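You operate a simulated robot arm through the tools that you are given. There is no shell and no other tool. Be economical: measure what you need, move in short steps, check, and stop when the job is done.

Carry out the task below with a simulated two-armed robot. There is one attempt and no reset: what you move stays moved.

## Task
Open the black cabinet door c, put the lamp logs carton from the bottom shelf behind black cabinet door c on the white form on the green mat on the dark worktop and shut the c again. Open the stores cupboard door, put the grey paint tin on the top shelf of the stores cupboard and shut the door again. Any order will do. Set down upright: lamp logs carton, grey paint tin.
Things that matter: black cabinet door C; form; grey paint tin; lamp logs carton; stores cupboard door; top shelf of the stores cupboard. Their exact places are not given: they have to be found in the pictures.

The check looks at the end state, three seconds after you hand in, the way a careful person would. Anything else that was tipped, shoved, dropped, spilled or broken makes it a failure.

## Robot
Two 7-joint arms with fingered hands on one trunk, on a base that drives. Base frame: it is fixed to the floor where the robot stands at the start and does not move with it; the origin is under the middle of the robot, x ahead of it, y to its left, z up. Units: m, degrees, N and s.
The left shoulder is at the start at [0.07, 0.163, 0.949], the right one opposite. Places, roughly: black cabinet door C [1.1, 0.2, 0.6]; form [2.5, -3.25, 1]; grey paint tin [1.25, 0.5, 1]; lamp logs carton [1.25, 0.25, 0.25]; stores cupboard door [1.2, -0.9, 0.5]; top shelf of the stores cupboard [1.5, -0.8, 0.5]. Payload 4 kg a hand.
The TCP of each hand is the grasp point between the finger pads, 0.036 m short of the fingertips. In the tool frame z runs along the fingers and y along their closing line. The gripper opens to 0.124 m. The gripper's body begins 0.042 m behind the TCP. The gripper is a hand of 4 fingers: y runs from the thumb to the fingers, the wrist lies at [-0.015, -0.099, -0.189] in the tool frame.
Orientation is told as [roll, pitch, yaw] about the base's x, y, z axes, in that order, counted from this pose: with the fingers straight down and the wrist toward the robot, the tool's x, y and z point along [0, 1, 0], [1, 0, 0] and [0, 0, -1] of the base frame.

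## Interface
- The arms move only by the tool send_rows. It takes "left_increments", "right_increments" or both (then of equal length, played together; a hand with none holds still); each is a list that holds one entry, the list of rows, each a list of 6 numbers: the shift along the tool's x, y, z in mm, then the turn, a rotation vector about the tool's x, y, z in degrees. In form: [[[x, y, z, rx, ry, rz], ...]]. A call has 1 to 10 rows; each row is the pose to reach, as a shift and turn from the pose commanded when the call began, along the tool's axes at that moment. Each row takes 0.2 s and may step no farther than 0.05 m and 8.6 degrees from the row before; otherwise, the whole call is refused. A pose out of reach is approached as far as the arm can. The call stops where the force on the tool passes 40 N (or 10 N more than at its start, if that is more) or the arm is blocked; 0.2 s more then pass. In this call time passes only in rows, and 0.2 s behind the last. It gives the time, the measured TCP pose, the force on the tool (base axes), the opening and the grip force at its end, in the units of the frame above (readings bear some noise), with the torque about the TCP (base axes, N m) and any sound that the robot's microphone picked up, and new pictures: "views" is both (left out), scene, wrist or none (wrist: the cameras of the hands that moved).
- Cameras (640 x 400 px; columns grow to the right, rows downward): "scene" is now at [0.217, -0.004, 1.2186]; the picture's right is [-0.02, -1.00, 0.01], its down [-0.10, -0.01, -0.99] and it looks along [0.99, -0.03, -0.10] (base axes); focal length 214 px, centre (320, 200). "left" rides on the left gripper at [-0.075, -0.086, -0.123] in its tool frame; the picture's right is [-0.70, -0.34, 0.63], its down [0.64, -0.68, 0.35] and it looks along [0.32, 0.65, 0.69] (tool axes); focal length 275 px, centre (320, 200). "right" rides on the right gripper at [0.075, -0.086, -0.123] in its tool frame; the picture's right is [-0.70, 0.34, -0.63], its down [-0.64, -0.68, 0.35] and it looks along [-0.32, 0.65, 0.69] (tool axes); focal length 275 px, centre (320, 200).
- raise_lower(by): slides the trunk up (or, below 0, down) by that many m; the arms and the scene camera ride with it, the base frame stays. It gives what a move gives, with no picture.
- base_move(legs): drives the robot by 1 to 6 legs, each [ahead, left, turn to the left] in m, m and degrees, along the robot's own axes; the way and the turn of a leg run together, so that a leg with both is an arc; at most 1.5 m and 180 degrees a leg. The arms and the cameras ride along, it lands a little off, and it stops where it bumps. It gives what a move gives, and a new picture of the scene camera.
- set_fingers(index, middle, ring, thumb_bend, thumb_turn, hand): sets how far each is bent, from 0 (flat) to 1 (curled in); at 0.3 the hand is open as for a grip, at 0.7 the pads meet at the TCP. One left out holds its place. A second passes; each finger stops where it meets its share of the squeeze, and holds until it gets a number again. It is the only way to open and close the hand. It gives what a move gives, with no picture; readings hold the bend of each and the force on the fingers (four entries, about 0 where the hand has none), thumb and palm. thumb_turn goes from beside the hand (0) to across from the fingers (1), as for a grip.
- turn_head(pan, tilt): turns the head with the scene camera to pan (to the left, within 86 degrees either way) and tilt (down, from -29 to 69), counted from straight ahead of the robot. It gives what a move gives, and a new picture of the scene camera.
- probe_pixels(camera, pixels): for up to 12 pixels [column, row] of the newest picture of that camera ("zoom" is the newest enlarged one), the place [x, y, z] in the base frame of the surface seen there, good to about 0.002 m. It takes no simulated time.
- zoom(camera, box): a new picture of the part [left, top, right, bottom] of that camera's present view, enlarged. It takes no simulated time.
- close_job(): hands the job in; it is judged then, once.

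Keep the steps short. Do not move on a guess: measure, check each grasp and each placing, and mend mistakes. In all there are 110 turns and 260 pictures (those below and enlarged ones count). Leave the grippers open and the arms clear of the work at the hand-in unless told otherwise, and finish with a single line.

The tools are called after "Request:" by a JSON object that holds its "name" and its "arguments". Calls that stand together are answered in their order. send_rows: Moves the arms, as the interface text tells. Its arguments: {"type":"object","properties":{"left_increments":{"type":"array"},"right_increments":{"type":"array"},"views":{"type":"string","enum":["both","scene","wrist","none"]}},"required":[]} The other tools are called the same way: raise_lower (by) slides the trunk up or down; set_fingers (index, middle, ring, thumb_bend, thumb_turn, hand) moves the fingers one by one; base_move (legs) drives the base; turn_head (pan, tilt) turns the head that bears the scene camera; probe_pixels (camera, pixels) gives the place of the surface under pixels of a picture; zoom (camera, box) takes an enlarged picture of a part of a camera's view; close_job () hands the job in.

At the start:

```text
time: 0.0
left_position: [0.7115, 0.1718, 1.3324]
left_tcp_rot: [0.0, 0.0, 0.0]
left_contact_force: [0.1, -0.5, -0.6]
left_ft_torque: [0.02, -0.03, 0.0]
left_gripper_width: 0.1236
left_grasp_force: 0.0
left_shape: jaw
left_bend: [0.3, 0.3, 0.3, 0.3, 0.98]
left_finger forces: [0.0, 0.0, 0.1, 0.0, 0.0, 0.1]
right_position: [0.5844, -0.3704, 1.2641]
right_tcp_rot: [0.0, 0.0, 0.0]
right_contact_force: [0.8, -0.2, 0.0]
right_ft_torque: [0.03, 0.03, 0.0]
right_gripper_width: 0.1238
right_grasp_force: 0.1
right_shape: jaw
right_bend: [0.3, 0.3, 0.3, 0.3, 0.98]
right_finger forces: [0.1, 0.1, 0.1, 0.0, 0.1, 0.0]
trunk travel left (down, up): [-0.125, 0.353]
robot x, y, heading: [-0.0006, 0.0022, -0.2]
head pan, tilt: [-1.5, -11.3]
```

scene: 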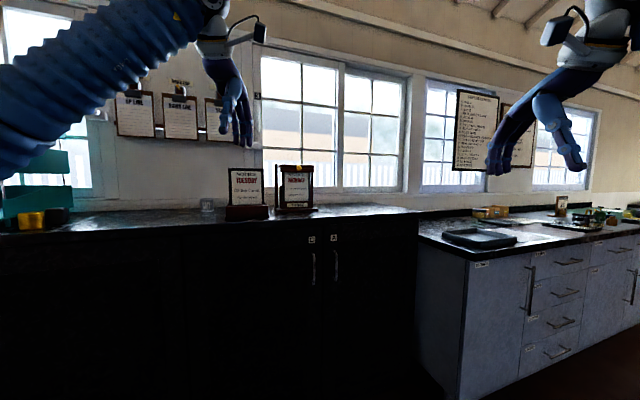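
right: 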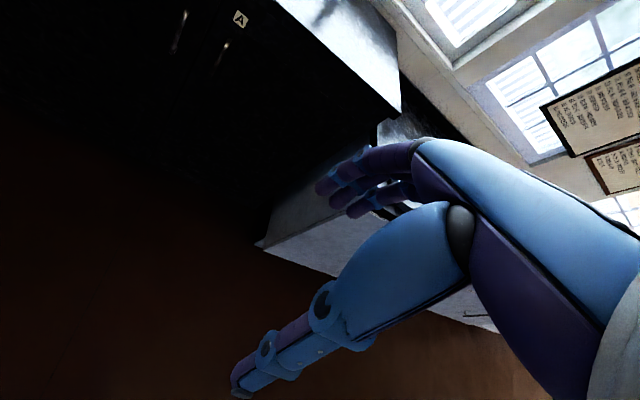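
left: 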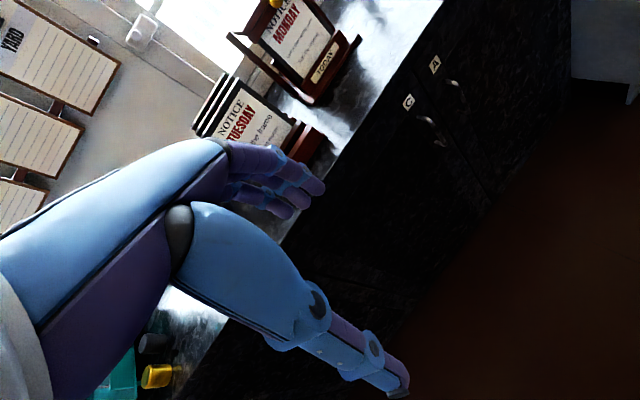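

The black cabinet with handles C and A is ahead. I'll look lower and to each side to find the other things.

Request:
{"name": "turn_head", "arguments": {"pan": 0, "tilt": 30}}

Request:
{"name": "turn_head", "arguments": {"pan": -45, "tilt": 15}}

Request:
{"name": "turn_head", "arguments": {"pan": 40, "tilt": 15}}

```text
time: 1.1
left_position: [0.7119, 0.1719, 1.3322]
left_tcp_rot: [0.0, 0.0, 0.1]
left_contact_force: [0.4, -0.3, 0.8]
left_ft_torque: [-0.02, -0.03, 0.01]
left_gripper_width: 0.1237
left_grasp_force: 0.1
left_shape: jaw
left_bend: [0.3, 0.3, 0.3, 0.3, 0.98]
left_finger forces: [0.0, 0.1, 0.0, 0.1, 0.0, 0.0]
right_position: [0.5859, -0.3729, 1.2626]
right_tcp_rot: [-0.1, 0.0, 0.0]
right_contact_force: [0.8, -0.1, 0.5]
right_ft_torque: [0.0, 0.01, 0.01]
right_gripper_width: 0.1236
right_grasp_force: 0.0
right_shape: jaw
right_bend: [0.3, 0.3, 0.3, 0.3, 0.98]
right_finger forces: [0.0, 0.1, 0.0, 0.0, 0.0, 0.1]
trunk travel left (down, up): [-0.125, 0.353]
robot x, y, heading: [0.0006, -0.0004, -0.3]
head pan, tilt: [0.0, 30.0]
```

scene: 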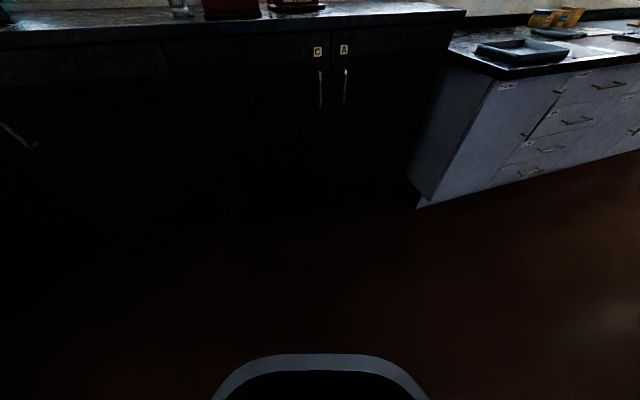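

```text
time: 2.2
left_position: [0.7118, 0.1736, 1.3332]
left_tcp_rot: [-0.1, 0.0, 0.0]
left_contact_force: [0.2, 0.3, 0.5]
left_ft_torque: [-0.01, 0.0, 0.01]
left_gripper_width: 0.1235
left_grasp_force: 0.0
left_shape: jaw
left_bend: [0.3, 0.3, 0.3, 0.3, 0.98]
left_finger forces: [0.0, 0.0, 0.1, 0.0, 0.0, 0.1]
right_position: [0.584, -0.3719, 1.2631]
right_tcp_rot: [0.0, 0.0, 0.0]
right_contact_force: [-0.3, 0.3, 0.0]
right_ft_torque: [0.0, 0.01, -0.01]
right_gripper_width: 0.1239
right_grasp_force: 0.2
right_shape: jaw
right_bend: [0.3, 0.3, 0.3, 0.3, 0.98]
right_finger forces: [0.0, 0.0, 0.0, 0.0, 0.0, 0.1]
trunk travel left (down, up): [-0.125, 0.353]
robot x, y, heading: [-0.0, -0.0034, -0.1]
head pan, tilt: [-45.0, 15.0]
```

scene: 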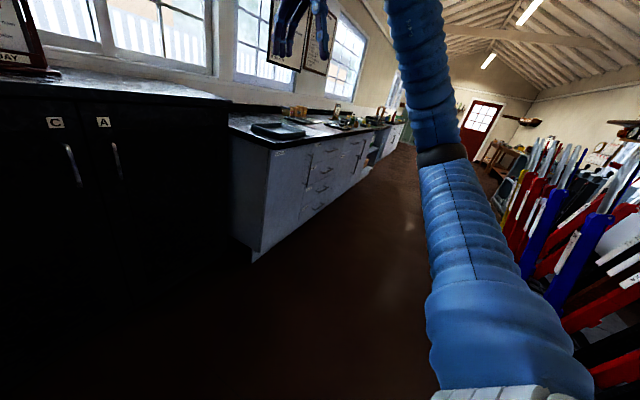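

```text
time: 3.8
left_position: [0.7121, 0.1722, 1.3323]
left_tcp_rot: [0.0, 0.0, 0.0]
left_contact_force: [-0.6, 0.0, -0.1]
left_ft_torque: [0.0, -0.01, 0.01]
left_gripper_width: 0.1234
left_grasp_force: 0.1
left_shape: jaw
left_bend: [0.3, 0.3, 0.3, 0.3, 0.98]
left_finger forces: [0.0, 0.0, 0.0, 0.0, 0.1, 0.0]
right_position: [0.5831, -0.3732, 1.2636]
right_tcp_rot: [0.0, 0.0, 0.1]
right_contact_force: [-0.2, 0.2, -0.1]
right_ft_torque: [0.0, -0.01, 0.0]
right_gripper_width: 0.1235
right_grasp_force: 0.1
right_shape: jaw
right_bend: [0.3, 0.3, 0.3, 0.3, 0.98]
right_finger forces: [0.1, 0.0, 0.0, 0.1, 0.1, 0.0]
trunk travel left (down, up): [-0.125, 0.353]
robot x, y, heading: [-0.0046, 0.0014, 0.2]
head pan, tilt: [40.0, 15.0]
```

scene: 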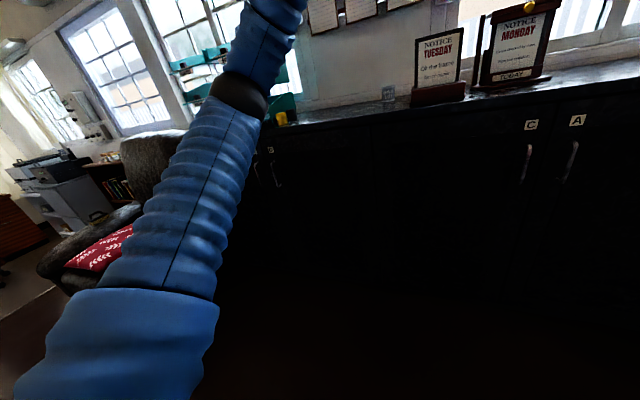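

I'll enlarge the little grey thing by the notices, and the notices themselves.

Request:
{"name": "zoom", "arguments": {"camera": "scene", "box": [360, 0, 600, 150]}}

Request:
{"name": "probe_pixels", "arguments": {"camera": "scene", "pixels": [[388, 92], [388, 86], [388, 103], [435, 98], [528, 163], [573, 160], [277, 175], [262, 150], [400, 200], [300, 140]]}}

Request:
{"name": "turn_head", "arguments": {"pan": -30, "tilt": 20}}

```text
2.67 times, centred on (480, 75) of scene
```

zoom: 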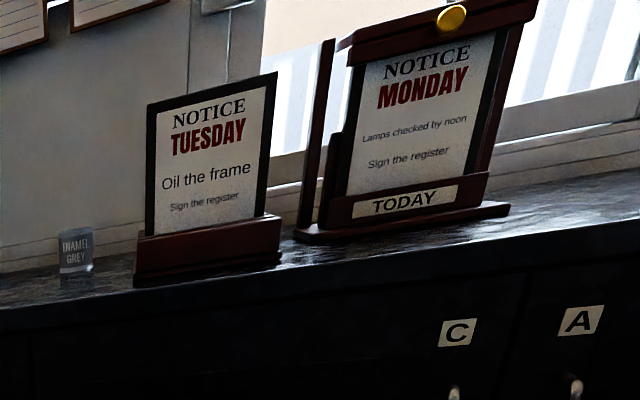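

```text
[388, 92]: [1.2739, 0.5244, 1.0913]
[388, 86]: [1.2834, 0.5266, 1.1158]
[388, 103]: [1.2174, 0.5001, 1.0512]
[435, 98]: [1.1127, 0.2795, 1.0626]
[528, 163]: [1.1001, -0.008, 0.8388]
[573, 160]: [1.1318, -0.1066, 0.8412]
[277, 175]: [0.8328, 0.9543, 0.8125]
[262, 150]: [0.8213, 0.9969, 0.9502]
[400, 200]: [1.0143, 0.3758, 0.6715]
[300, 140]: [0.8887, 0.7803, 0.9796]
```

```text
time: 5.2
left_position: [0.7128, 0.1727, 1.3328]
left_tcp_rot: [0.0, 0.0, -0.1]
left_contact_force: [0.1, 0.5, -0.5]
left_ft_torque: [0.02, 0.0, -0.01]
left_gripper_width: 0.1239
left_grasp_force: 0.0
left_shape: jaw
left_bend: [0.3, 0.3, 0.3, 0.3, 0.98]
left_finger forces: [0.0, 0.0, 0.1, 0.1, 0.0, 0.0]
right_position: [0.584, -0.3727, 1.2631]
right_tcp_rot: [-0.1, 0.0, -0.1]
right_contact_force: [-0.2, 0.2, 0.6]
right_ft_torque: [-0.01, -0.01, 0.0]
right_gripper_width: 0.1238
right_grasp_force: 0.1
right_shape: jaw
right_bend: [0.3, 0.3, 0.3, 0.3, 0.98]
right_finger forces: [0.0, 0.0, 0.0, 0.1, 0.0, 0.1]
trunk travel left (down, up): [-0.125, 0.353]
robot x, y, heading: [-0.0003, 0.0009, -0.0]
head pan, tilt: [-30.0, 20.0]
```

scene: 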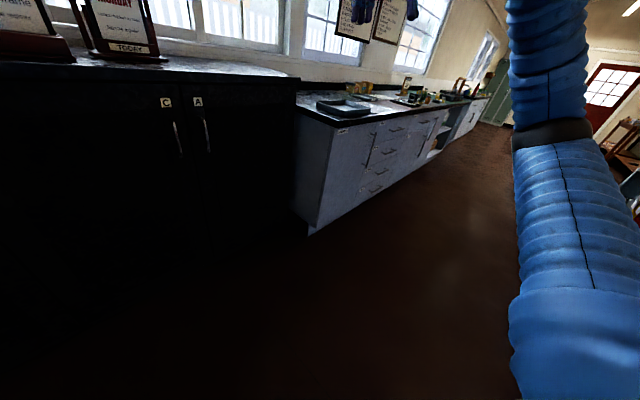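

Let me read the wall posters and the labels on the grey cupboard.

Request:
{"name": "turn_head", "arguments": {"pan": -35, "tilt": 0}}

Request:
{"name": "zoom", "arguments": {"camera": "scene", "box": [280, 60, 480, 185]}}

Request:
{"name": "zoom", "arguments": {"camera": "scene", "box": [300, 170, 540, 320]}}

```text
time: 6.0
left_position: [0.7112, 0.1731, 1.3342]
left_tcp_rot: [0.1, 0.1, 0.0]
left_contact_force: [0.6, 0.3, 0.2]
left_ft_torque: [0.02, 0.01, -0.03]
left_gripper_width: 0.1237
left_grasp_force: 0.1
left_shape: jaw
left_bend: [0.3, 0.3, 0.3, 0.3, 0.98]
left_finger forces: [0.0, 0.1, 0.0, 0.0, 0.0, 0.1]
right_position: [0.5838, -0.3724, 1.2621]
right_tcp_rot: [0.0, 0.0, -0.1]
right_contact_force: [-0.3, -0.1, 0.4]
right_ft_torque: [0.0, -0.02, -0.03]
right_gripper_width: 0.1237
right_grasp_force: 0.0
right_shape: jaw
right_bend: [0.3, 0.3, 0.3, 0.3, 0.98]
right_finger forces: [0.0, 0.1, 0.1, 0.0, 0.0, 0.0]
trunk travel left (down, up): [-0.125, 0.353]
robot x, y, heading: [0.0024, -0.0004, -0.0]
head pan, tilt: [-35.0, 0.0]
```

scene: 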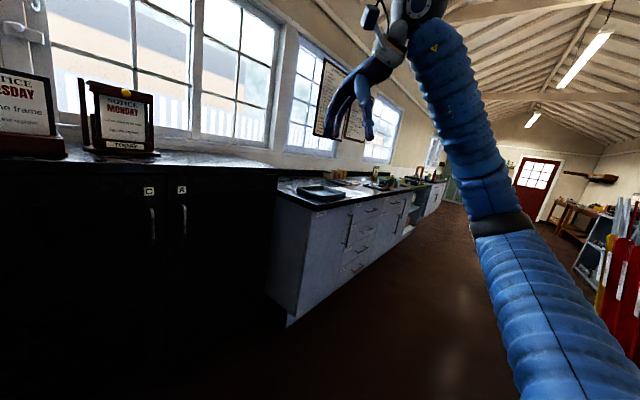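

```text
3.20 times, centred on (380, 122) of scene
```

zoom: 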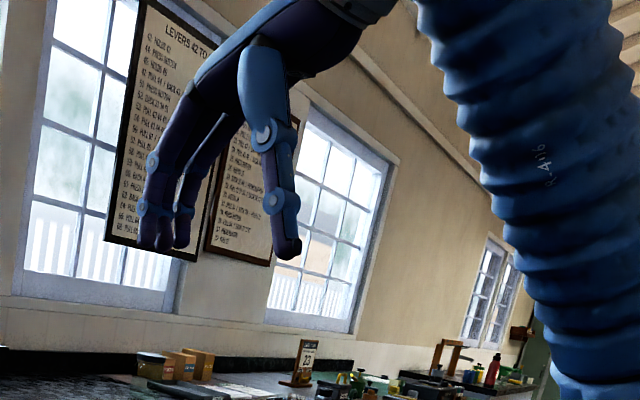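

```text
2.67 times, centred on (420, 245) of scene
```

zoom: 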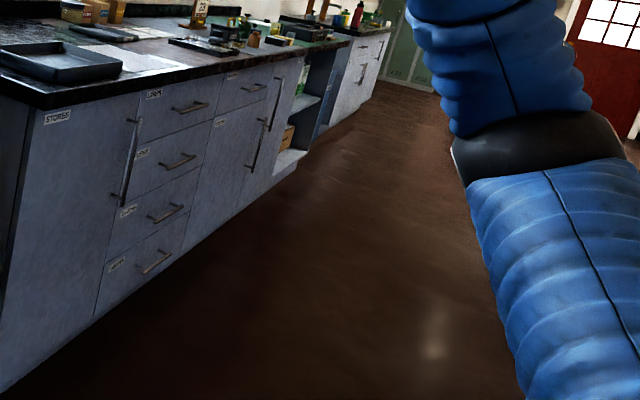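

Next I'll measure door C, its handle and the cabinet face.

Request:
{"name": "turn_head", "arguments": {"pan": 5, "tilt": 25}}

Request:
{"name": "zoom", "arguments": {"camera": "scene", "box": [180, 0, 500, 200]}}

```text
time: 7.1
left_position: [0.7113, 0.1737, 1.3329]
left_tcp_rot: [0.0, 0.0, 0.0]
left_contact_force: [-0.1, 0.4, 0.4]
left_ft_torque: [-0.04, -0.03, 0.03]
left_gripper_width: 0.1231
left_grasp_force: 0.0
left_shape: jaw
left_bend: [0.3, 0.3, 0.3, 0.3, 0.98]
left_finger forces: [0.0, 0.0, 0.0, 0.0, 0.1, 0.0]
right_position: [0.5837, -0.3719, 1.2626]
right_tcp_rot: [0.0, 0.0, 0.0]
right_contact_force: [0.5, 0.7, 0.0]
right_ft_torque: [0.02, 0.01, 0.02]
right_gripper_width: 0.1238
right_grasp_force: 0.0
right_shape: jaw
right_bend: [0.3, 0.3, 0.3, 0.3, 0.98]
right_finger forces: [0.0, 0.0, 0.0, 0.0, 0.0, 0.1]
trunk travel left (down, up): [-0.125, 0.353]
robot x, y, heading: [-0.0012, -0.0021, -0.2]
head pan, tilt: [5.0, 25.0]
```

scene: 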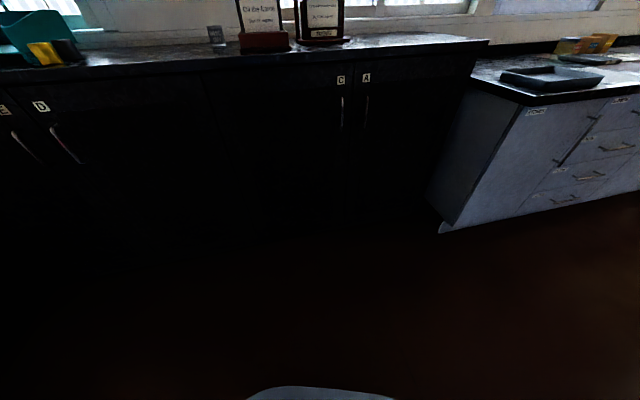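

```text
2.00 times, centred on (340, 100) of scene
```

zoom: 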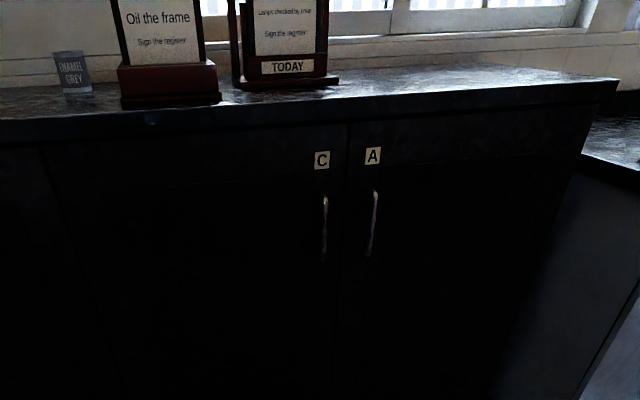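

Request:
{"name": "probe_pixels", "arguments": {"camera": "zoom", "pixels": [[326, 198], [324, 225], [323, 257], [321, 165], [300, 225], [345, 225], [55, 200], [90, 300], [140, 122], [375, 225], [330, 360], [45, 140]]}}

Request:
{"name": "zoom", "arguments": {"camera": "scene", "box": [300, 50, 400, 150]}}

```text
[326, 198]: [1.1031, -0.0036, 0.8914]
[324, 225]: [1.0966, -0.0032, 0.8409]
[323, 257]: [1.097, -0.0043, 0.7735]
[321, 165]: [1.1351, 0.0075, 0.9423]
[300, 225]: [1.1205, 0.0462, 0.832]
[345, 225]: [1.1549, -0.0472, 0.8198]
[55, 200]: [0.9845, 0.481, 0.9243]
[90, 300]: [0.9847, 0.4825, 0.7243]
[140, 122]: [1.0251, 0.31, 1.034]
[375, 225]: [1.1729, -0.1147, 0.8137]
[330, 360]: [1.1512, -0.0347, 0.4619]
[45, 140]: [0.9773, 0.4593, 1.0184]
```

```text
4.00 times, centred on (350, 100) of scene
```

zoom: 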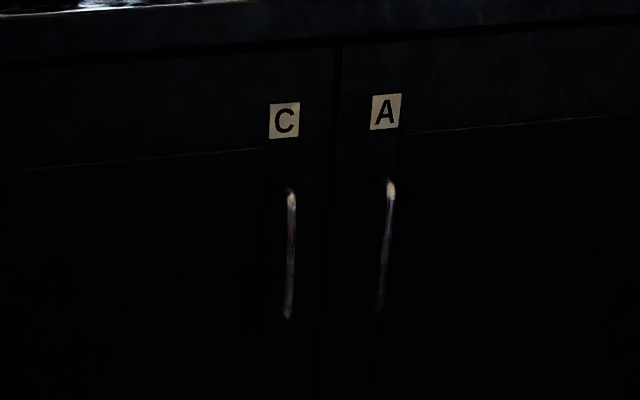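

The black cabinet's face is turned about 17°, with handle C at (1.097,-0.004), z 0.77–0.90. The hinge seam is near (0.98,0.48). I'll drive to a square stance a little right of the door, out of its swing.

Request:
{"name": "base_move", "arguments": {"legs": [[0.43, -0.36, 0], [0, 0, 17.3]]}}

Request:
{"name": "zoom", "arguments": {"camera": "scene", "box": [180, 0, 500, 200]}}

```text
time: 11.3
left_position: [1.058, -0.0034, 1.3334]
left_tcp_rot: [-0.1, 0.0, 16.7]
left_contact_force: [-0.6, -0.6, 0.0]
left_ft_torque: [-0.01, 0.0, -0.01]
left_gripper_width: 0.1235
left_grasp_force: 0.0
left_shape: jaw
left_bend: [0.3, 0.3, 0.3, 0.3, 0.98]
left_finger forces: [0.1, 0.1, 0.0, 0.0, 0.0, 0.1]
right_position: [1.09, -0.564, 1.263]
right_tcp_rot: [0.0, 0.0, 16.6]
right_contact_force: [-0.3, -0.2, -0.1]
right_ft_torque: [0.0, 0.01, 0.0]
right_gripper_width: 0.1239
right_grasp_force: 0.0
right_shape: jaw
right_bend: [0.3, 0.3, 0.3, 0.3, 0.98]
right_finger forces: [0.0, 0.1, 0.0, 0.0, 0.0, 0.0]
trunk travel left (down, up): [-0.125, 0.353]
robot x, y, heading: [0.422, -0.3749, 16.5]
head pan, tilt: [5.0, 25.0]
```

scene: 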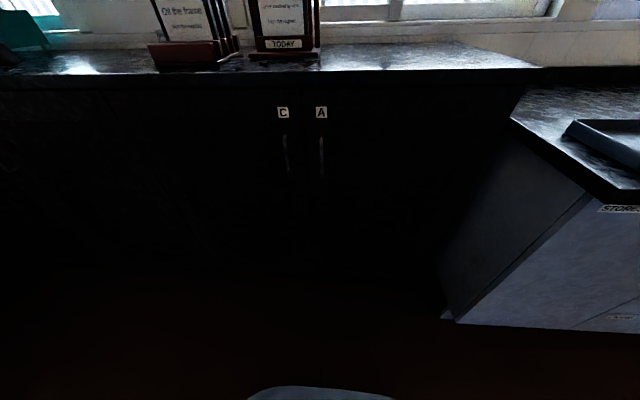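

```text
2.00 times, centred on (340, 100) of scene
```

zoom: 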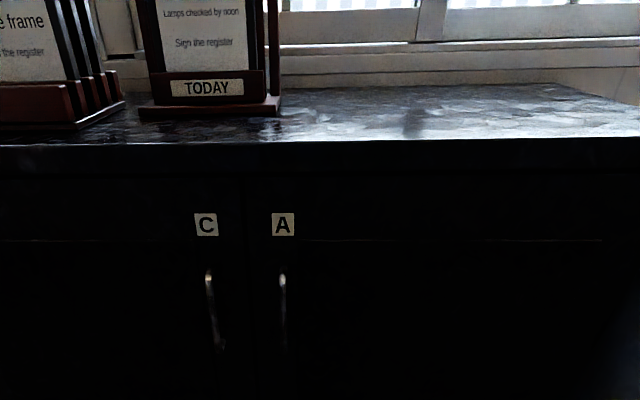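

I'll re-measure the handle and face from here.

Request:
{"name": "probe_pixels", "arguments": {"camera": "zoom", "pixels": [[209, 282], [213, 310], [219, 342], [205, 225], [190, 310], [230, 310], [245, 310], [282, 310], [30, 310], [240, 140], [560, 320], [100, 150]]}}

Request:
{"name": "zoom", "arguments": {"camera": "scene", "box": [260, 95, 340, 195]}}

```text
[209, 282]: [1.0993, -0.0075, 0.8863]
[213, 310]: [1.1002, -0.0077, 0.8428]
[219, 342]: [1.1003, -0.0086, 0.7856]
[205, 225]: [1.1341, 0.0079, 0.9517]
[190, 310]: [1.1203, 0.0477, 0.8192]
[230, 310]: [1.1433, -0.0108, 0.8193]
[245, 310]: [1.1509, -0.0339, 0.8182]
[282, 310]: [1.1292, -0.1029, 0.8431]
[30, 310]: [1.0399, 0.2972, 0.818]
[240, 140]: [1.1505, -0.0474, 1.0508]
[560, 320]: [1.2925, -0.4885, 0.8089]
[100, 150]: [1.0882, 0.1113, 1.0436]
```

```text
4.00 times, centred on (300, 145) of scene
```

zoom: 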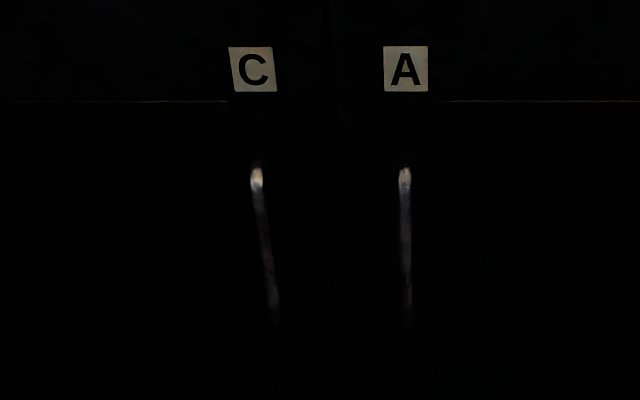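

I'll swing the left hand back from the cabinet and turn it so the fingers point ahead with a horizontal closing line, lowering as it goes.

Request:
{"name": "send_rows", "arguments": {"left_increments": [[[0, -32, 0, -4.949, -4.949, -4.949], [0, -64, 0, -9.898, -9.898, -9.898], [0, -96, 37, -14.847, -14.847, -14.847], [0, -128, 74, -19.796, -19.796, -19.796], [0, -160, 111, -24.745, -24.745, -24.745], [0, -160, 148, -29.694, -29.694, -29.694], [0, -160, 185, -34.643, -34.643, -34.643], [0, -160, 222, -39.592, -39.592, -39.592], [0, -160, 259, -44.541, -44.541, -44.541], [0, -160, 300, -49.49, -49.49, -49.49]]], "views": "both"}}

```text
time: 13.5
left_position: [0.9648, -0.0595, 1.0579]
left_tcp_rot: [-66.7, -15.5, 83.3]
left_contact_force: [0.8, 0.1, 0.4]
left_ft_torque: [-0.03, -0.03, 0.01]
left_gripper_width: 0.1237
left_grasp_force: 0.1
left_shape: jaw
left_bend: [0.3, 0.3, 0.3, 0.3, 0.98]
left_finger forces: [0.0, 0.1, 0.0, 0.0, 0.0, 0.0]
left hand out of reach, approached as far as the arm can: row 8, 9, 10
right_position: [1.0906, -0.5653, 1.2626]
right_tcp_rot: [0.0, 0.0, 16.6]
right_contact_force: [-0.3, -0.5, -0.4]
right_ft_torque: [-0.01, -0.05, -0.02]
right_gripper_width: 0.1238
right_grasp_force: 0.1
right_shape: jaw
right_bend: [0.3, 0.3, 0.3, 0.3, 0.98]
right_finger forces: [0.1, 0.0, 0.1, 0.0, 0.1, 0.1]
trunk travel left (down, up): [-0.125, 0.353]
robot x, y, heading: [0.4277, -0.3718, 16.9]
head pan, tilt: [5.0, 25.0]
```

scene: 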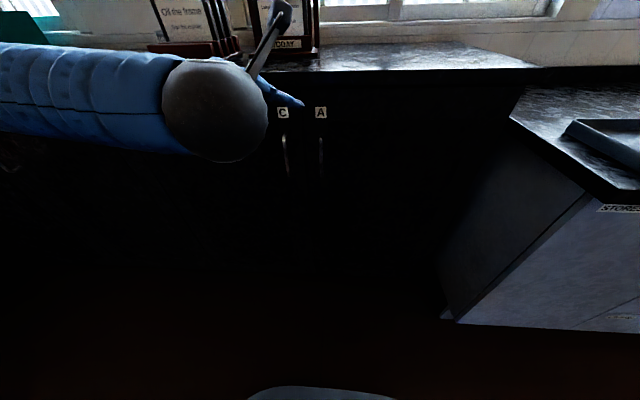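
left: 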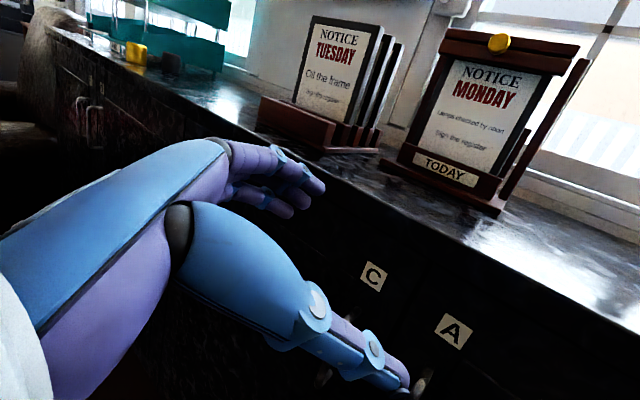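

The orientation was reached; only the position was limited, being too close to the body. I'll finish the turn while moving forward and down to 0.1 m in front of handle C.

Request:
{"name": "send_rows", "arguments": {"left_increments": [[[28, -6, 34.5, -3.96, -3.96, -3.96], [56, -12, 69, -7.92, -7.92, -7.92], [84, -18, 104, -11.88, -11.88, -11.88], [112, -24, 138, -15.84, -15.84, -15.84], [140, -29.5, 173, -19.8, -19.8, -19.8]]], "views": "both"}}

```text
time: 14.7
left_position: [1.0702, -0.0428, 0.8564]
left_tcp_rot: [-90.0, 0.0, 106.8]
left_contact_force: [0.2, 0.4, 0.3]
left_ft_torque: [-0.01, -0.01, 0.01]
left_gripper_width: 0.1238
left_grasp_force: 0.1
left_shape: jaw
left_bend: [0.3, 0.3, 0.3, 0.3, 0.98]
left_finger forces: [0.1, 0.0, 0.0, 0.1, 0.0, 0.0]
right_position: [1.0924, -0.5636, 1.262]
right_tcp_rot: [0.0, 0.2, 16.7]
right_contact_force: [0.3, 0.7, -0.1]
right_ft_torque: [-0.01, 0.02, 0.02]
right_gripper_width: 0.1239
right_grasp_force: 0.0
right_shape: jaw
right_bend: [0.3, 0.3, 0.3, 0.3, 0.98]
right_finger forces: [0.0, 0.0, 0.0, 0.1, 0.1, 0.0]
trunk travel left (down, up): [-0.125, 0.353]
robot x, y, heading: [0.4238, -0.3741, 16.8]
head pan, tilt: [5.0, 25.0]
```

scene: 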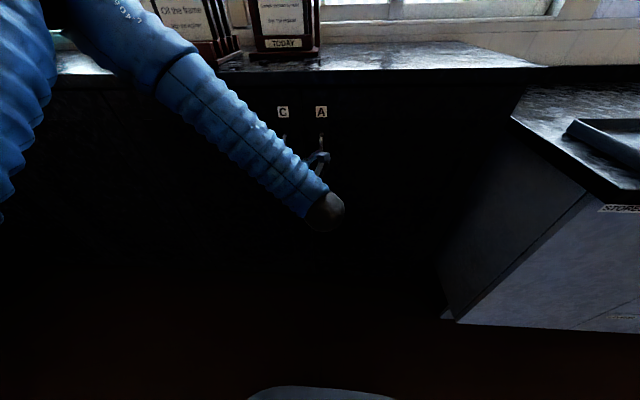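
left: 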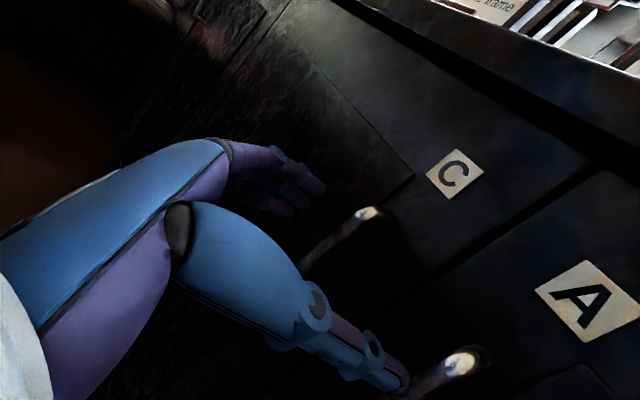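

Orientation is exact. The TCP is 45 mm in front of and 24 mm right of the bar, so I'll shift left and down, then forward.

Request:
{"name": "send_rows", "arguments": {"left_increments": [[[20, 24, -5, 0, 0, 0], [20, 25, 15, 0, 0, 0], [20, 25, 33, 0, 0, 0]]], "views": "wrist"}}

```text
time: 15.5
left_position: [1.0957, -0.012, 0.84]
left_tcp_rot: [-90.0, 0.1, 106.6]
left_contact_force: [0.5, 0.7, -0.3]
left_ft_torque: [0.03, 0.02, 0.03]
left_gripper_width: 0.1238
left_grasp_force: 0.1
left_shape: jaw
left_bend: [0.3, 0.3, 0.3, 0.3, 0.98]
left_finger forces: [0.0, 0.0, 0.0, 0.0, 0.1, 0.0]
right_position: [1.0903, -0.5642, 1.2627]
right_tcp_rot: [-0.1, 0.1, 16.6]
right_contact_force: [0.3, 0.3, 1.2]
right_ft_torque: [0.04, 0.02, 0.03]
right_gripper_width: 0.1234
right_grasp_force: 0.0
right_shape: jaw
right_bend: [0.3, 0.3, 0.3, 0.3, 0.98]
right_finger forces: [0.0, 0.0, 0.0, 0.1, 0.0, 0.0]
trunk travel left (down, up): [-0.125, 0.353]
robot x, y, heading: [0.4253, -0.3741, 16.7]
head pan, tilt: [5.0, 25.0]
```

left: 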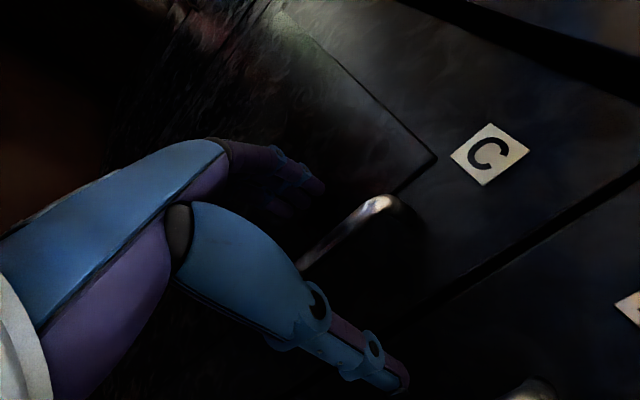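

The bar runs between the fingers and the thumb. I'll close on it.

Request:
{"name": "set_fingers", "arguments": {"hand": "left", "index": 0.75, "middle": 0.75, "ring": 0.75, "thumb_bend": 0.75}}

Request:
{"name": "zoom", "arguments": {"camera": "left", "box": [160, 100, 480, 300]}}

```text
time: 16.5
left_position: [1.0936, -0.0117, 0.8394]
left_tcp_rot: [-90.0, 0.1, 106.6]
left_contact_force: [1.4, -2.7, 0.0]
left_ft_torque: [0.43, -0.18, -0.09]
left_gripper_width: 0.0025
left_grasp_force: 27.2
left_shape: fingers
left_bend: [0.73, 0.73, 0.72, 0.67, 0.97]
left_finger forces: [10.9, 6.9, 9.0, 0.0, 26.9, 0.0]
right_position: [1.0909, -0.5643, 1.2624]
right_tcp_rot: [-0.1, 0.0, 16.6]
right_contact_force: [-0.5, -0.5, -0.8]
right_ft_torque: [0.01, 0.0, -0.01]
right_gripper_width: 0.1236
right_grasp_force: 0.1
right_shape: jaw
right_bend: [0.3, 0.3, 0.3, 0.3, 0.98]
right_finger forces: [0.1, 0.0, 0.1, 0.0, 0.0, 0.0]
trunk travel left (down, up): [-0.125, 0.353]
robot x, y, heading: [0.4254, -0.3704, 16.7]
head pan, tilt: [5.0, 25.0]
```

```text
2.00 times, centred on (320, 200) of left
```

zoom: 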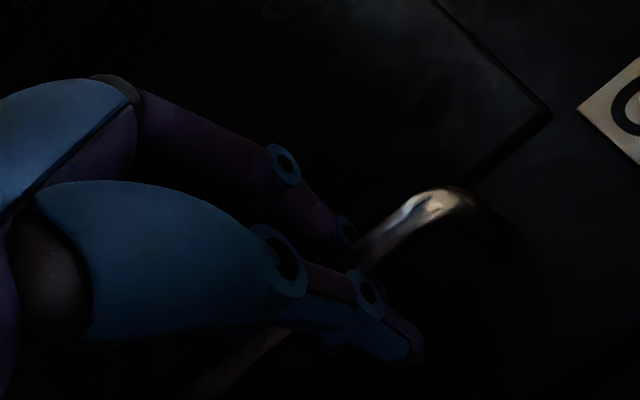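

Gripped (27 N). I'll pull along the door's arc in small steps (hinge ≈ (0.984,0.481), radius 0.505 m).

Request:
{"name": "send_rows", "arguments": {"left_increments": [[[0, 2.6, -26.3, 3, 0, 0], [0, 6.5, -52.4, 6, 0, 0], [0, 11.8, -78.3, 9, 0, 0], [0, 18.5, -103.9, 12, 0, 0], [0, 26.5, -129.1, 15, 0, 0], [0, 35.7, -153.8, 18, 0, 0]]], "views": "both"}}

```text
time: 17.9
left_position: [0.9717, -0.0247, 0.84]
left_tcp_rot: [-90.1, 0.1, 89.0]
left_contact_force: [-0.2, 7.7, 4.8]
left_ft_torque: [0.39, -0.33, 0.15]
left_gripper_width: 0.0022
left_grasp_force: 20.3
left_shape: fingers
left_bend: [0.74, 0.74, 0.72, 0.68, 0.97]
left_finger forces: [8.4, 5.1, 9.1, 0.0, 17.3, 0.0]
left hand out of reach, approached as far as the arm can: row 5, 6
right_position: [1.0904, -0.5622, 1.2646]
right_tcp_rot: [0.0, 0.1, 16.7]
right_contact_force: [0.9, -0.2, 1.3]
right_ft_torque: [0.0, -0.02, 0.03]
right_gripper_width: 0.1235
right_grasp_force: 0.2
right_shape: jaw
right_bend: [0.3, 0.3, 0.3, 0.3, 0.98]
right_finger forces: [0.1, 0.0, 0.0, 0.1, 0.1, 0.0]
trunk travel left (down, up): [-0.125, 0.353]
robot x, y, heading: [0.4218, -0.3719, 16.9]
head pan, tilt: [5.0, 25.0]
```

scene: 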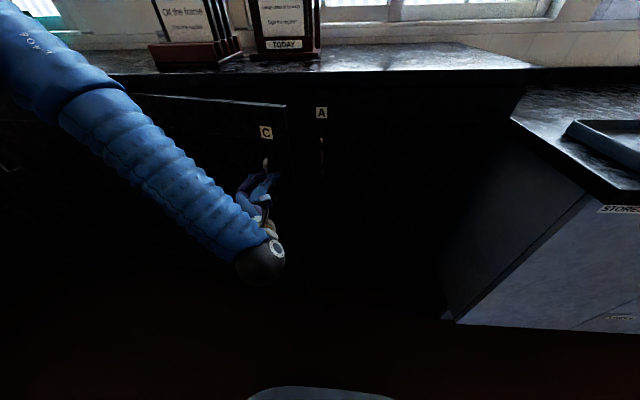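
left: 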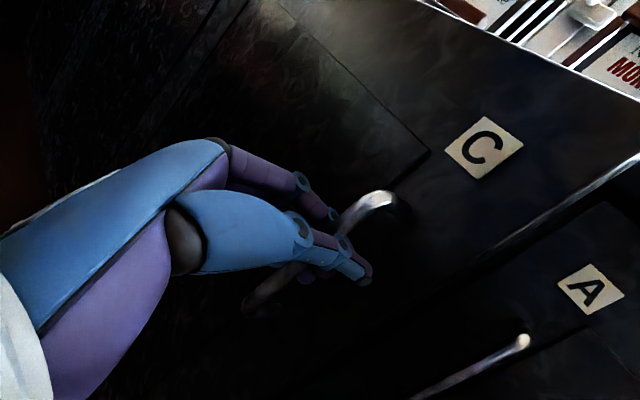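

The door is open about 14°, but the arm is at its near limit. I'll drive the base back along the chord of the arc while still holding.

Request:
{"name": "base_move", "arguments": {"legs": [[-0.126, 0.0625, 0]]}}

```text
time: 19.2
left_position: [0.8334, -0.0028, 0.8373]
left_tcp_rot: [-89.9, 0.2, 88.8]
left_contact_force: [1.9, 4.0, 5.5]
left_ft_torque: [0.33, -0.44, -0.29]
left_gripper_width: 0.0018
left_grasp_force: 22.5
left_shape: fingers
left_bend: [0.74, 0.74, 0.73, 0.68, 0.97]
left_finger forces: [8.6, 4.4, 10.9, 0.1, 20.5, 0.0]
right_position: [0.9476, -0.5396, 1.2649]
right_tcp_rot: [-0.1, -0.1, 16.4]
right_contact_force: [-1.0, 0.6, -0.4]
right_ft_torque: [-0.06, -0.05, -0.02]
right_gripper_width: 0.1236
right_grasp_force: 0.2
right_shape: jaw
right_bend: [0.3, 0.3, 0.3, 0.3, 0.98]
right_finger forces: [0.1, 0.0, 0.1, 0.1, 0.0, 0.0]
trunk travel left (down, up): [-0.125, 0.353]
robot x, y, heading: [0.2828, -0.347, 16.4]
head pan, tilt: [5.0, 25.0]
```

scene: 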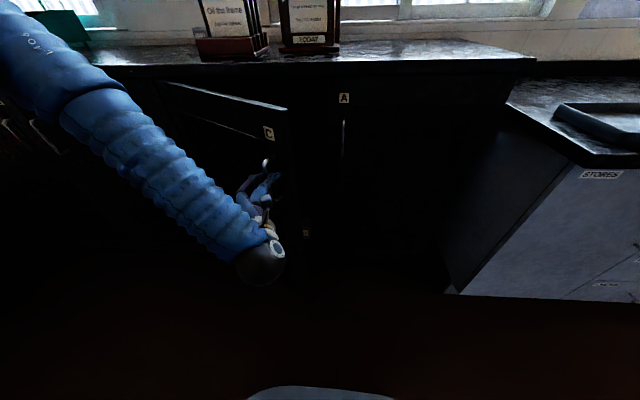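

That worked well (about 30°). Another chord.

Request:
{"name": "base_move", "arguments": {"legs": [[-0.105, 0.094, 0]]}}

```text
time: 20.6
left_position: [0.6993, 0.0601, 0.8375]
left_tcp_rot: [-89.9, 0.2, 89.0]
left_contact_force: [0.1, -0.7, 1.5]
left_ft_torque: [0.2, -0.92, -0.88]
left_gripper_width: 0.0002
left_grasp_force: 53.7
left_shape: fingers
left_bend: [0.72, 0.72, 0.7, 0.71, 0.96]
left_finger forces: [16.1, 14.3, 13.9, 0.1, 63.1, 0.1]
right_position: [0.8174, -0.4777, 1.2647]
right_tcp_rot: [0.0, -0.1, 16.7]
right_contact_force: [0.0, 0.4, 0.0]
right_ft_torque: [-0.04, -0.04, -0.03]
right_gripper_width: 0.1237
right_grasp_force: 0.2
right_shape: jaw
right_bend: [0.3, 0.3, 0.3, 0.3, 0.98]
right_finger forces: [0.1, 0.0, 0.0, 0.0, 0.0, 0.0]
trunk travel left (down, up): [-0.125, 0.353]
robot x, y, heading: [0.1525, -0.2929, 16.8]
head pan, tilt: [5.0, 25.0]
```

scene: 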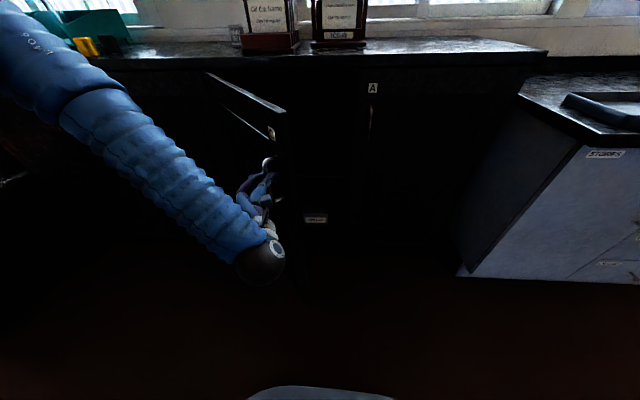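

The door is at about 47° and the grip is beginning to bind. I'll let go, back off, then push the door further open from its inner side.

Request:
{"name": "set_fingers", "arguments": {"hand": "left", "index": 0.3, "middle": 0.3, "ring": 0.3, "thumb_bend": 0.45}}

Request:
{"name": "base_move", "arguments": {"legs": [[-0.15, -0.03, 0]]}}

```text
time: 21.6
left_position: [0.6987, 0.0596, 0.8375]
left_tcp_rot: [-90.0, 0.2, 89.0]
left_contact_force: [-0.1, 0.5, 0.0]
left_ft_torque: [-0.02, 0.02, -0.02]
left_gripper_width: 0.1008
left_grasp_force: 0.0
left_shape: fingers
left_bend: [0.3, 0.3, 0.3, 0.45, 0.97]
left_finger forces: [0.0, 0.1, 0.0, 0.0, 0.0, 0.0]
right_position: [0.818, -0.479, 1.2632]
right_tcp_rot: [0.0, 0.0, 16.7]
right_contact_force: [0.2, -0.7, -0.9]
right_ft_torque: [-0.03, 0.0, 0.04]
right_gripper_width: 0.1238
right_grasp_force: 0.0
right_shape: jaw
right_bend: [0.3, 0.3, 0.3, 0.3, 0.98]
right_finger forces: [0.0, 0.0, 0.0, 0.0, 0.1, 0.1]
trunk travel left (down, up): [-0.125, 0.353]
robot x, y, heading: [0.1534, -0.2859, 16.9]
head pan, tilt: [5.0, 25.0]
```

```text
time: 23.0
left_position: [0.5604, -0.0134, 0.8371]
left_tcp_rot: [-89.9, 0.0, 89.1]
left_contact_force: [-0.6, 0.1, -0.2]
left_ft_torque: [-0.03, 0.04, 0.03]
left_gripper_width: 0.1008
left_grasp_force: 0.1
left_shape: fingers
left_bend: [0.3, 0.3, 0.3, 0.45, 0.97]
left_finger forces: [0.0, 0.0, 0.1, 0.0, 0.0, 0.0]
right_position: [0.6799, -0.5527, 1.2648]
right_tcp_rot: [0.1, -0.1, 16.8]
right_contact_force: [0.1, -0.4, 0.1]
right_ft_torque: [0.07, -0.06, -0.02]
right_gripper_width: 0.1235
right_grasp_force: 0.1
right_shape: jaw
right_bend: [0.3, 0.3, 0.3, 0.3, 0.98]
right_finger forces: [0.0, 0.0, 0.1, 0.0, 0.0, 0.0]
trunk travel left (down, up): [-0.125, 0.353]
robot x, y, heading: [0.0163, -0.3626, 16.5]
head pan, tilt: [5.0, 25.0]
```

scene: 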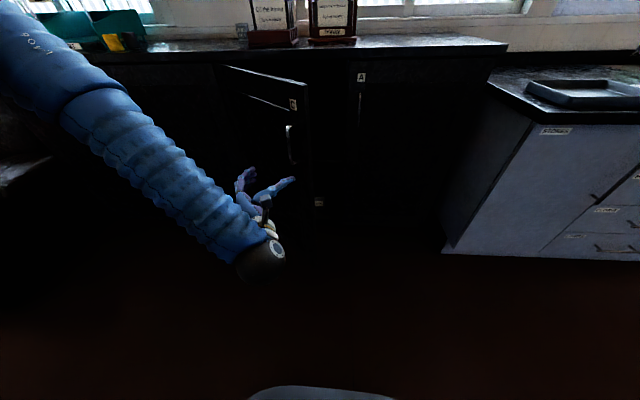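

The edge of door C is near (0.72,0.0). I'll go right past it and forward, so the hand is on the inner side.

Request:
{"name": "base_move", "arguments": {"legs": [[0, -0.18, 0], [0.25, 0, 0]]}}

Request:
{"name": "turn_head", "arguments": {"pan": 15, "tilt": 35}}

```text
time: 25.9
left_position: [0.8502, -0.1119, 0.8359]
left_tcp_rot: [-89.7, 0.2, 89.1]
left_contact_force: [-0.1, -0.1, -0.6]
left_ft_torque: [-0.01, -0.05, -0.02]
left_gripper_width: 0.1007
left_grasp_force: 0.0
left_shape: fingers
left_bend: [0.3, 0.3, 0.3, 0.45, 0.97]
left_finger forces: [0.0, 0.1, 0.0, 0.1, 0.0, 0.0]
right_position: [0.9699, -0.6503, 1.2632]
right_tcp_rot: [0.1, 0.0, 16.8]
right_contact_force: [0.8, 0.4, -1.1]
right_ft_torque: [-0.05, 0.04, -0.01]
right_gripper_width: 0.1237
right_grasp_force: 0.0
right_shape: jaw
right_bend: [0.3, 0.3, 0.3, 0.3, 0.98]
right_finger forces: [0.1, 0.0, 0.0, 0.0, 0.0, 0.0]
trunk travel left (down, up): [-0.125, 0.353]
robot x, y, heading: [0.3027, -0.4621, 16.7]
head pan, tilt: [5.0, 25.0]
```

scene: 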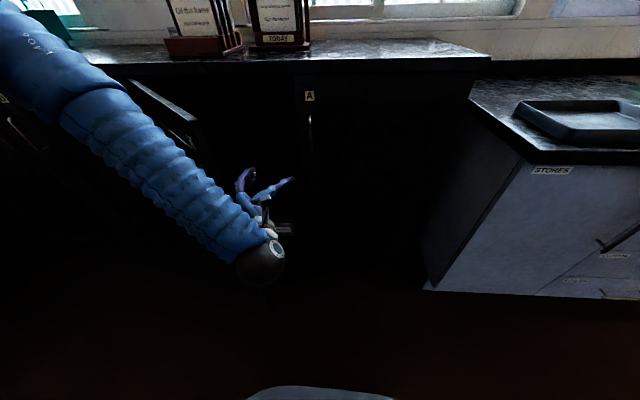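

```text
time: 26.6
left_position: [0.8486, -0.1118, 0.8374]
left_tcp_rot: [-89.8, 0.2, 89.2]
left_contact_force: [0.1, 0.8, 0.5]
left_ft_torque: [-0.02, -0.02, 0.02]
left_gripper_width: 0.1005
left_grasp_force: 0.0
left_shape: fingers
left_bend: [0.3, 0.3, 0.3, 0.45, 0.97]
left_finger forces: [0.0, 0.1, 0.0, 0.0, 0.1, 0.1]
right_position: [0.9682, -0.6508, 1.2646]
right_tcp_rot: [0.1, 0.0, 16.7]
right_contact_force: [0.6, -0.1, -0.6]
right_ft_torque: [0.0, -0.01, -0.01]
right_gripper_width: 0.1237
right_grasp_force: 0.0
right_shape: jaw
right_bend: [0.3, 0.3, 0.3, 0.3, 0.98]
right_finger forces: [0.0, 0.0, 0.0, 0.0, 0.0, 0.0]
trunk travel left (down, up): [-0.125, 0.353]
robot x, y, heading: [0.3043, -0.4657, 16.8]
head pan, tilt: [15.0, 35.0]
```

scene: 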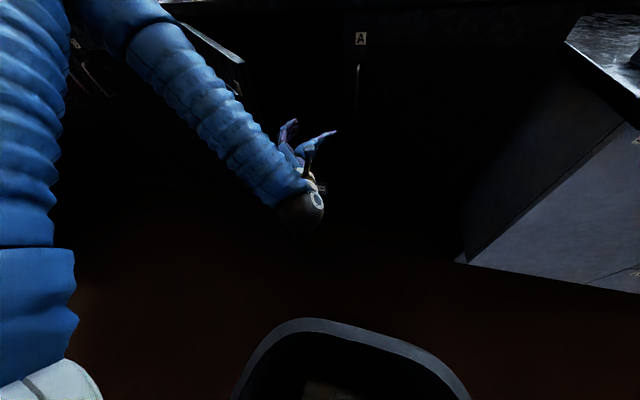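

I'll sweep the left hand leftwards to push the door open from inside.

Request:
{"name": "send_rows", "arguments": {"left_increments": [[[0, 40, 0, 0, 0, 0], [0, 80, 0, 0, 0, 0], [0, 120, 0, 0, 0, 0], [0, 160, 0, 0, 0, 0], [0, 200, 0, 0, 0, 0], [0, 240, 0, 0, 0, 0], [0, 280, 0, 0, 0, 0], [0, 320, 0, 0, 0, 0], [0, 360, -10, 0, 0, 0], [0, 400, -20, 0, 0, 0]]], "views": "scene"}}

```text
time: 28.0
left_position: [0.898, 0.0108, 0.9264]
left_tcp_rot: [-84.1, 3.1, 91.0]
left_contact_force: [-15.3, -31.6, 0.6]
left_ft_torque: [0.19, -0.05, 3.99]
left_gripper_width: 0.101
left_grasp_force: 0.0
left_shape: fingers
left_bend: [0.3, 0.3, 0.3, 0.45, 0.98]
left_finger forces: [0.1, 0.1, 0.0, 0.1, 0.0, 0.0]
left hand out of reach, approached as far as the arm can: row 1, 2, 3, 4, 5, 6, 7
right_position: [0.9651, -0.6494, 1.2654]
right_tcp_rot: [-0.1, -0.2, 16.8]
right_contact_force: [0.2, 0.4, 0.0]
right_ft_torque: [-0.07, 0.0, -0.04]
right_gripper_width: 0.1237
right_grasp_force: 0.1
right_shape: jaw
right_bend: [0.3, 0.3, 0.3, 0.3, 0.98]
right_finger forces: [0.1, 0.0, 0.0, 0.1, 0.0, 0.0]
trunk travel left (down, up): [-0.125, 0.353]
robot x, y, heading: [0.301, -0.4639, 17.0]
head pan, tilt: [15.0, 35.0]
stopped in row 7 (left hand): the force on the tool passed its limit at 319 N (the readings are from after the stop); the commanded pose is now the measured one
```

scene: 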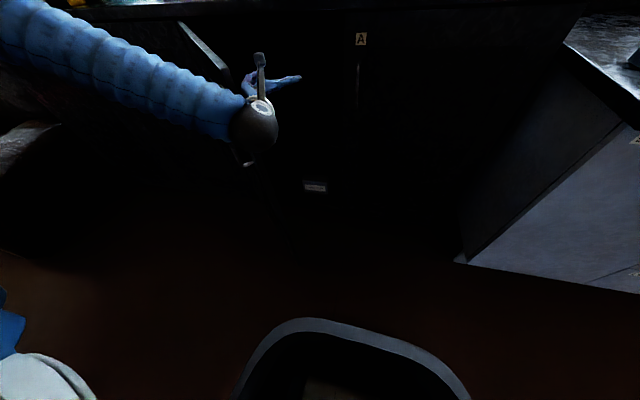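

The wrist caught the door's edge. I'll look at where the door and hand are before trying another way.

Request:
{"name": "turn_head", "arguments": {"pan": 20, "tilt": 25}}

Request:
{"name": "zoom", "arguments": {"camera": "scene", "box": [180, 20, 420, 220]}}

Request:
{"name": "zoom", "arguments": {"camera": "left", "box": [0, 0, 640, 400]}}

```text
time: 28.8
left_position: [0.8991, 0.0104, 0.9256]
left_tcp_rot: [-84.3, 3.1, 91.2]
left_contact_force: [-15.2, -34.7, 3.1]
left_ft_torque: [0.15, 0.18, 4.3]
left_gripper_width: 0.1007
left_grasp_force: 0.2
left_shape: fingers
left_bend: [0.3, 0.3, 0.3, 0.45, 0.98]
left_finger forces: [0.0, 0.0, 0.0, 0.1, 0.0, 0.0]
right_position: [0.9669, -0.6526, 1.2645]
right_tcp_rot: [0.1, -0.1, 16.7]
right_contact_force: [0.1, -0.8, -0.6]
right_ft_torque: [-0.02, -0.01, -0.01]
right_gripper_width: 0.1239
right_grasp_force: 0.1
right_shape: jaw
right_bend: [0.3, 0.3, 0.3, 0.3, 0.98]
right_finger forces: [0.0, 0.1, 0.0, 0.0, 0.0, 0.0]
trunk travel left (down, up): [-0.125, 0.353]
robot x, y, heading: [0.3021, -0.4613, 16.8]
head pan, tilt: [20.0, 25.0]
```

scene: 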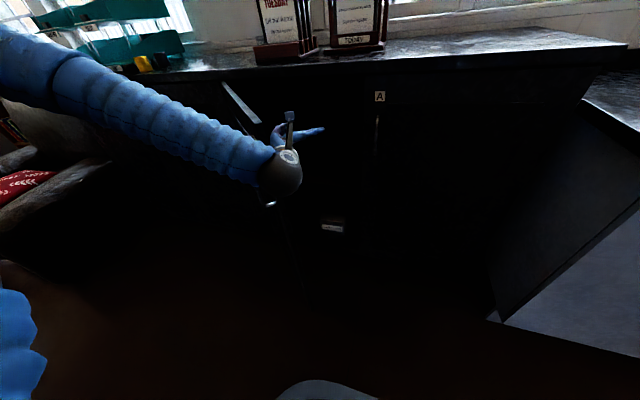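

```text
2.00 times, centred on (300, 120) of scene
```

zoom: 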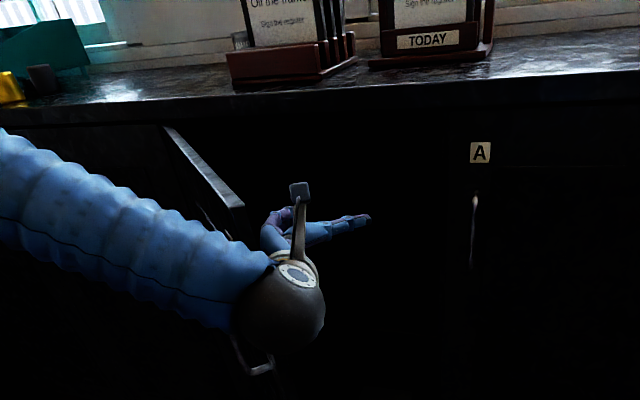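

```text
1.00 times, centred on (320, 200) of left (not enlarged: the box is as wide or as high as the picture)
```

zoom: 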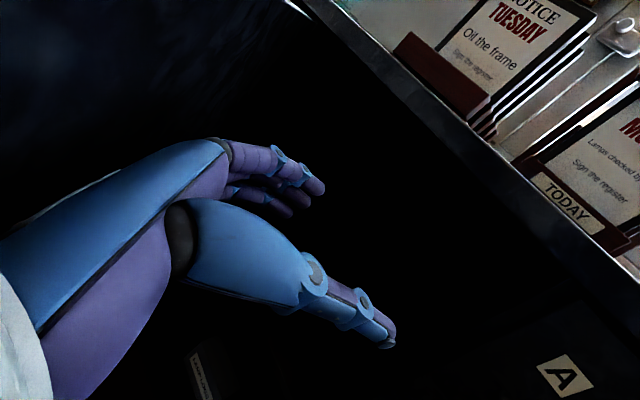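

The forearm lies outside the door and the hand inside, so it can't push. I'll bring the left hand out the same way; then the right arm, which comes from the open side, can push the door.

Request:
{"name": "send_rows", "arguments": {"left_increments": [[[0, -40, 0, 0, 0, 0], [0, -80, 0, 0, 0, 0], [0, -120, 0, 0, 0, 0], [0, -150, 0, 0, 0, 0]]], "views": "none"}}

Request:
{"name": "base_move", "arguments": {"legs": [[-0.32, -0.08, 0]]}}

```text
time: 29.8
left_position: [0.903, -0.1383, 0.9301]
left_tcp_rot: [-84.3, 3.1, 91.4]
left_contact_force: [0.1, -0.5, -0.9]
left_ft_torque: [-0.04, 0.03, 0.0]
left_gripper_width: 0.1008
left_grasp_force: 0.0
left_shape: fingers
left_bend: [0.3, 0.3, 0.3, 0.45, 0.98]
left_finger forces: [0.0, 0.0, 0.0, 0.0, 0.1, 0.0]
right_position: [0.9683, -0.6497, 1.2642]
right_tcp_rot: [0.1, 0.0, 16.8]
right_contact_force: [0.6, 0.5, -0.5]
right_ft_torque: [0.0, 0.0, 0.04]
right_gripper_width: 0.1235
right_grasp_force: 0.1
right_shape: jaw
right_bend: [0.3, 0.3, 0.3, 0.3, 0.98]
right_finger forces: [0.0, 0.0, 0.0, 0.0, 0.0, 0.0]
trunk travel left (down, up): [-0.125, 0.353]
robot x, y, heading: [0.3016, -0.4639, 16.4]
head pan, tilt: [20.0, 25.0]
```

```text
time: 31.9
left_position: [0.6211, -0.3019, 0.9307]
left_tcp_rot: [-84.3, 3.1, 91.5]
left_contact_force: [1.1, 0.4, -0.3]
left_ft_torque: [0.01, 0.02, 0.01]
left_gripper_width: 0.1011
left_grasp_force: 0.1
left_shape: fingers
left_bend: [0.3, 0.3, 0.3, 0.45, 0.98]
left_finger forces: [0.0, 0.0, 0.0, 0.1, 0.0, 0.1]
right_position: [0.6884, -0.8161, 1.2643]
right_tcp_rot: [0.0, -0.1, 17.0]
right_contact_force: [-0.6, 0.2, 0.2]
right_ft_torque: [0.02, 0.0, 0.02]
right_gripper_width: 0.1236
right_grasp_force: 0.1
right_shape: jaw
right_bend: [0.3, 0.3, 0.3, 0.3, 0.98]
right_finger forces: [0.2, 0.0, 0.0, 0.1, 0.0, 0.1]
trunk travel left (down, up): [-0.125, 0.353]
robot x, y, heading: [0.0235, -0.6286, 17.0]
head pan, tilt: [20.0, 25.0]
```

scene: 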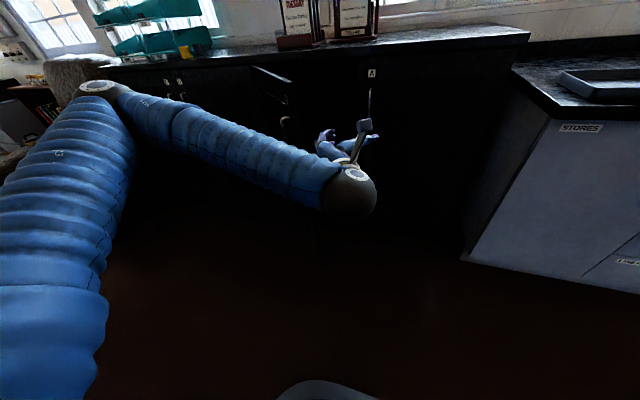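

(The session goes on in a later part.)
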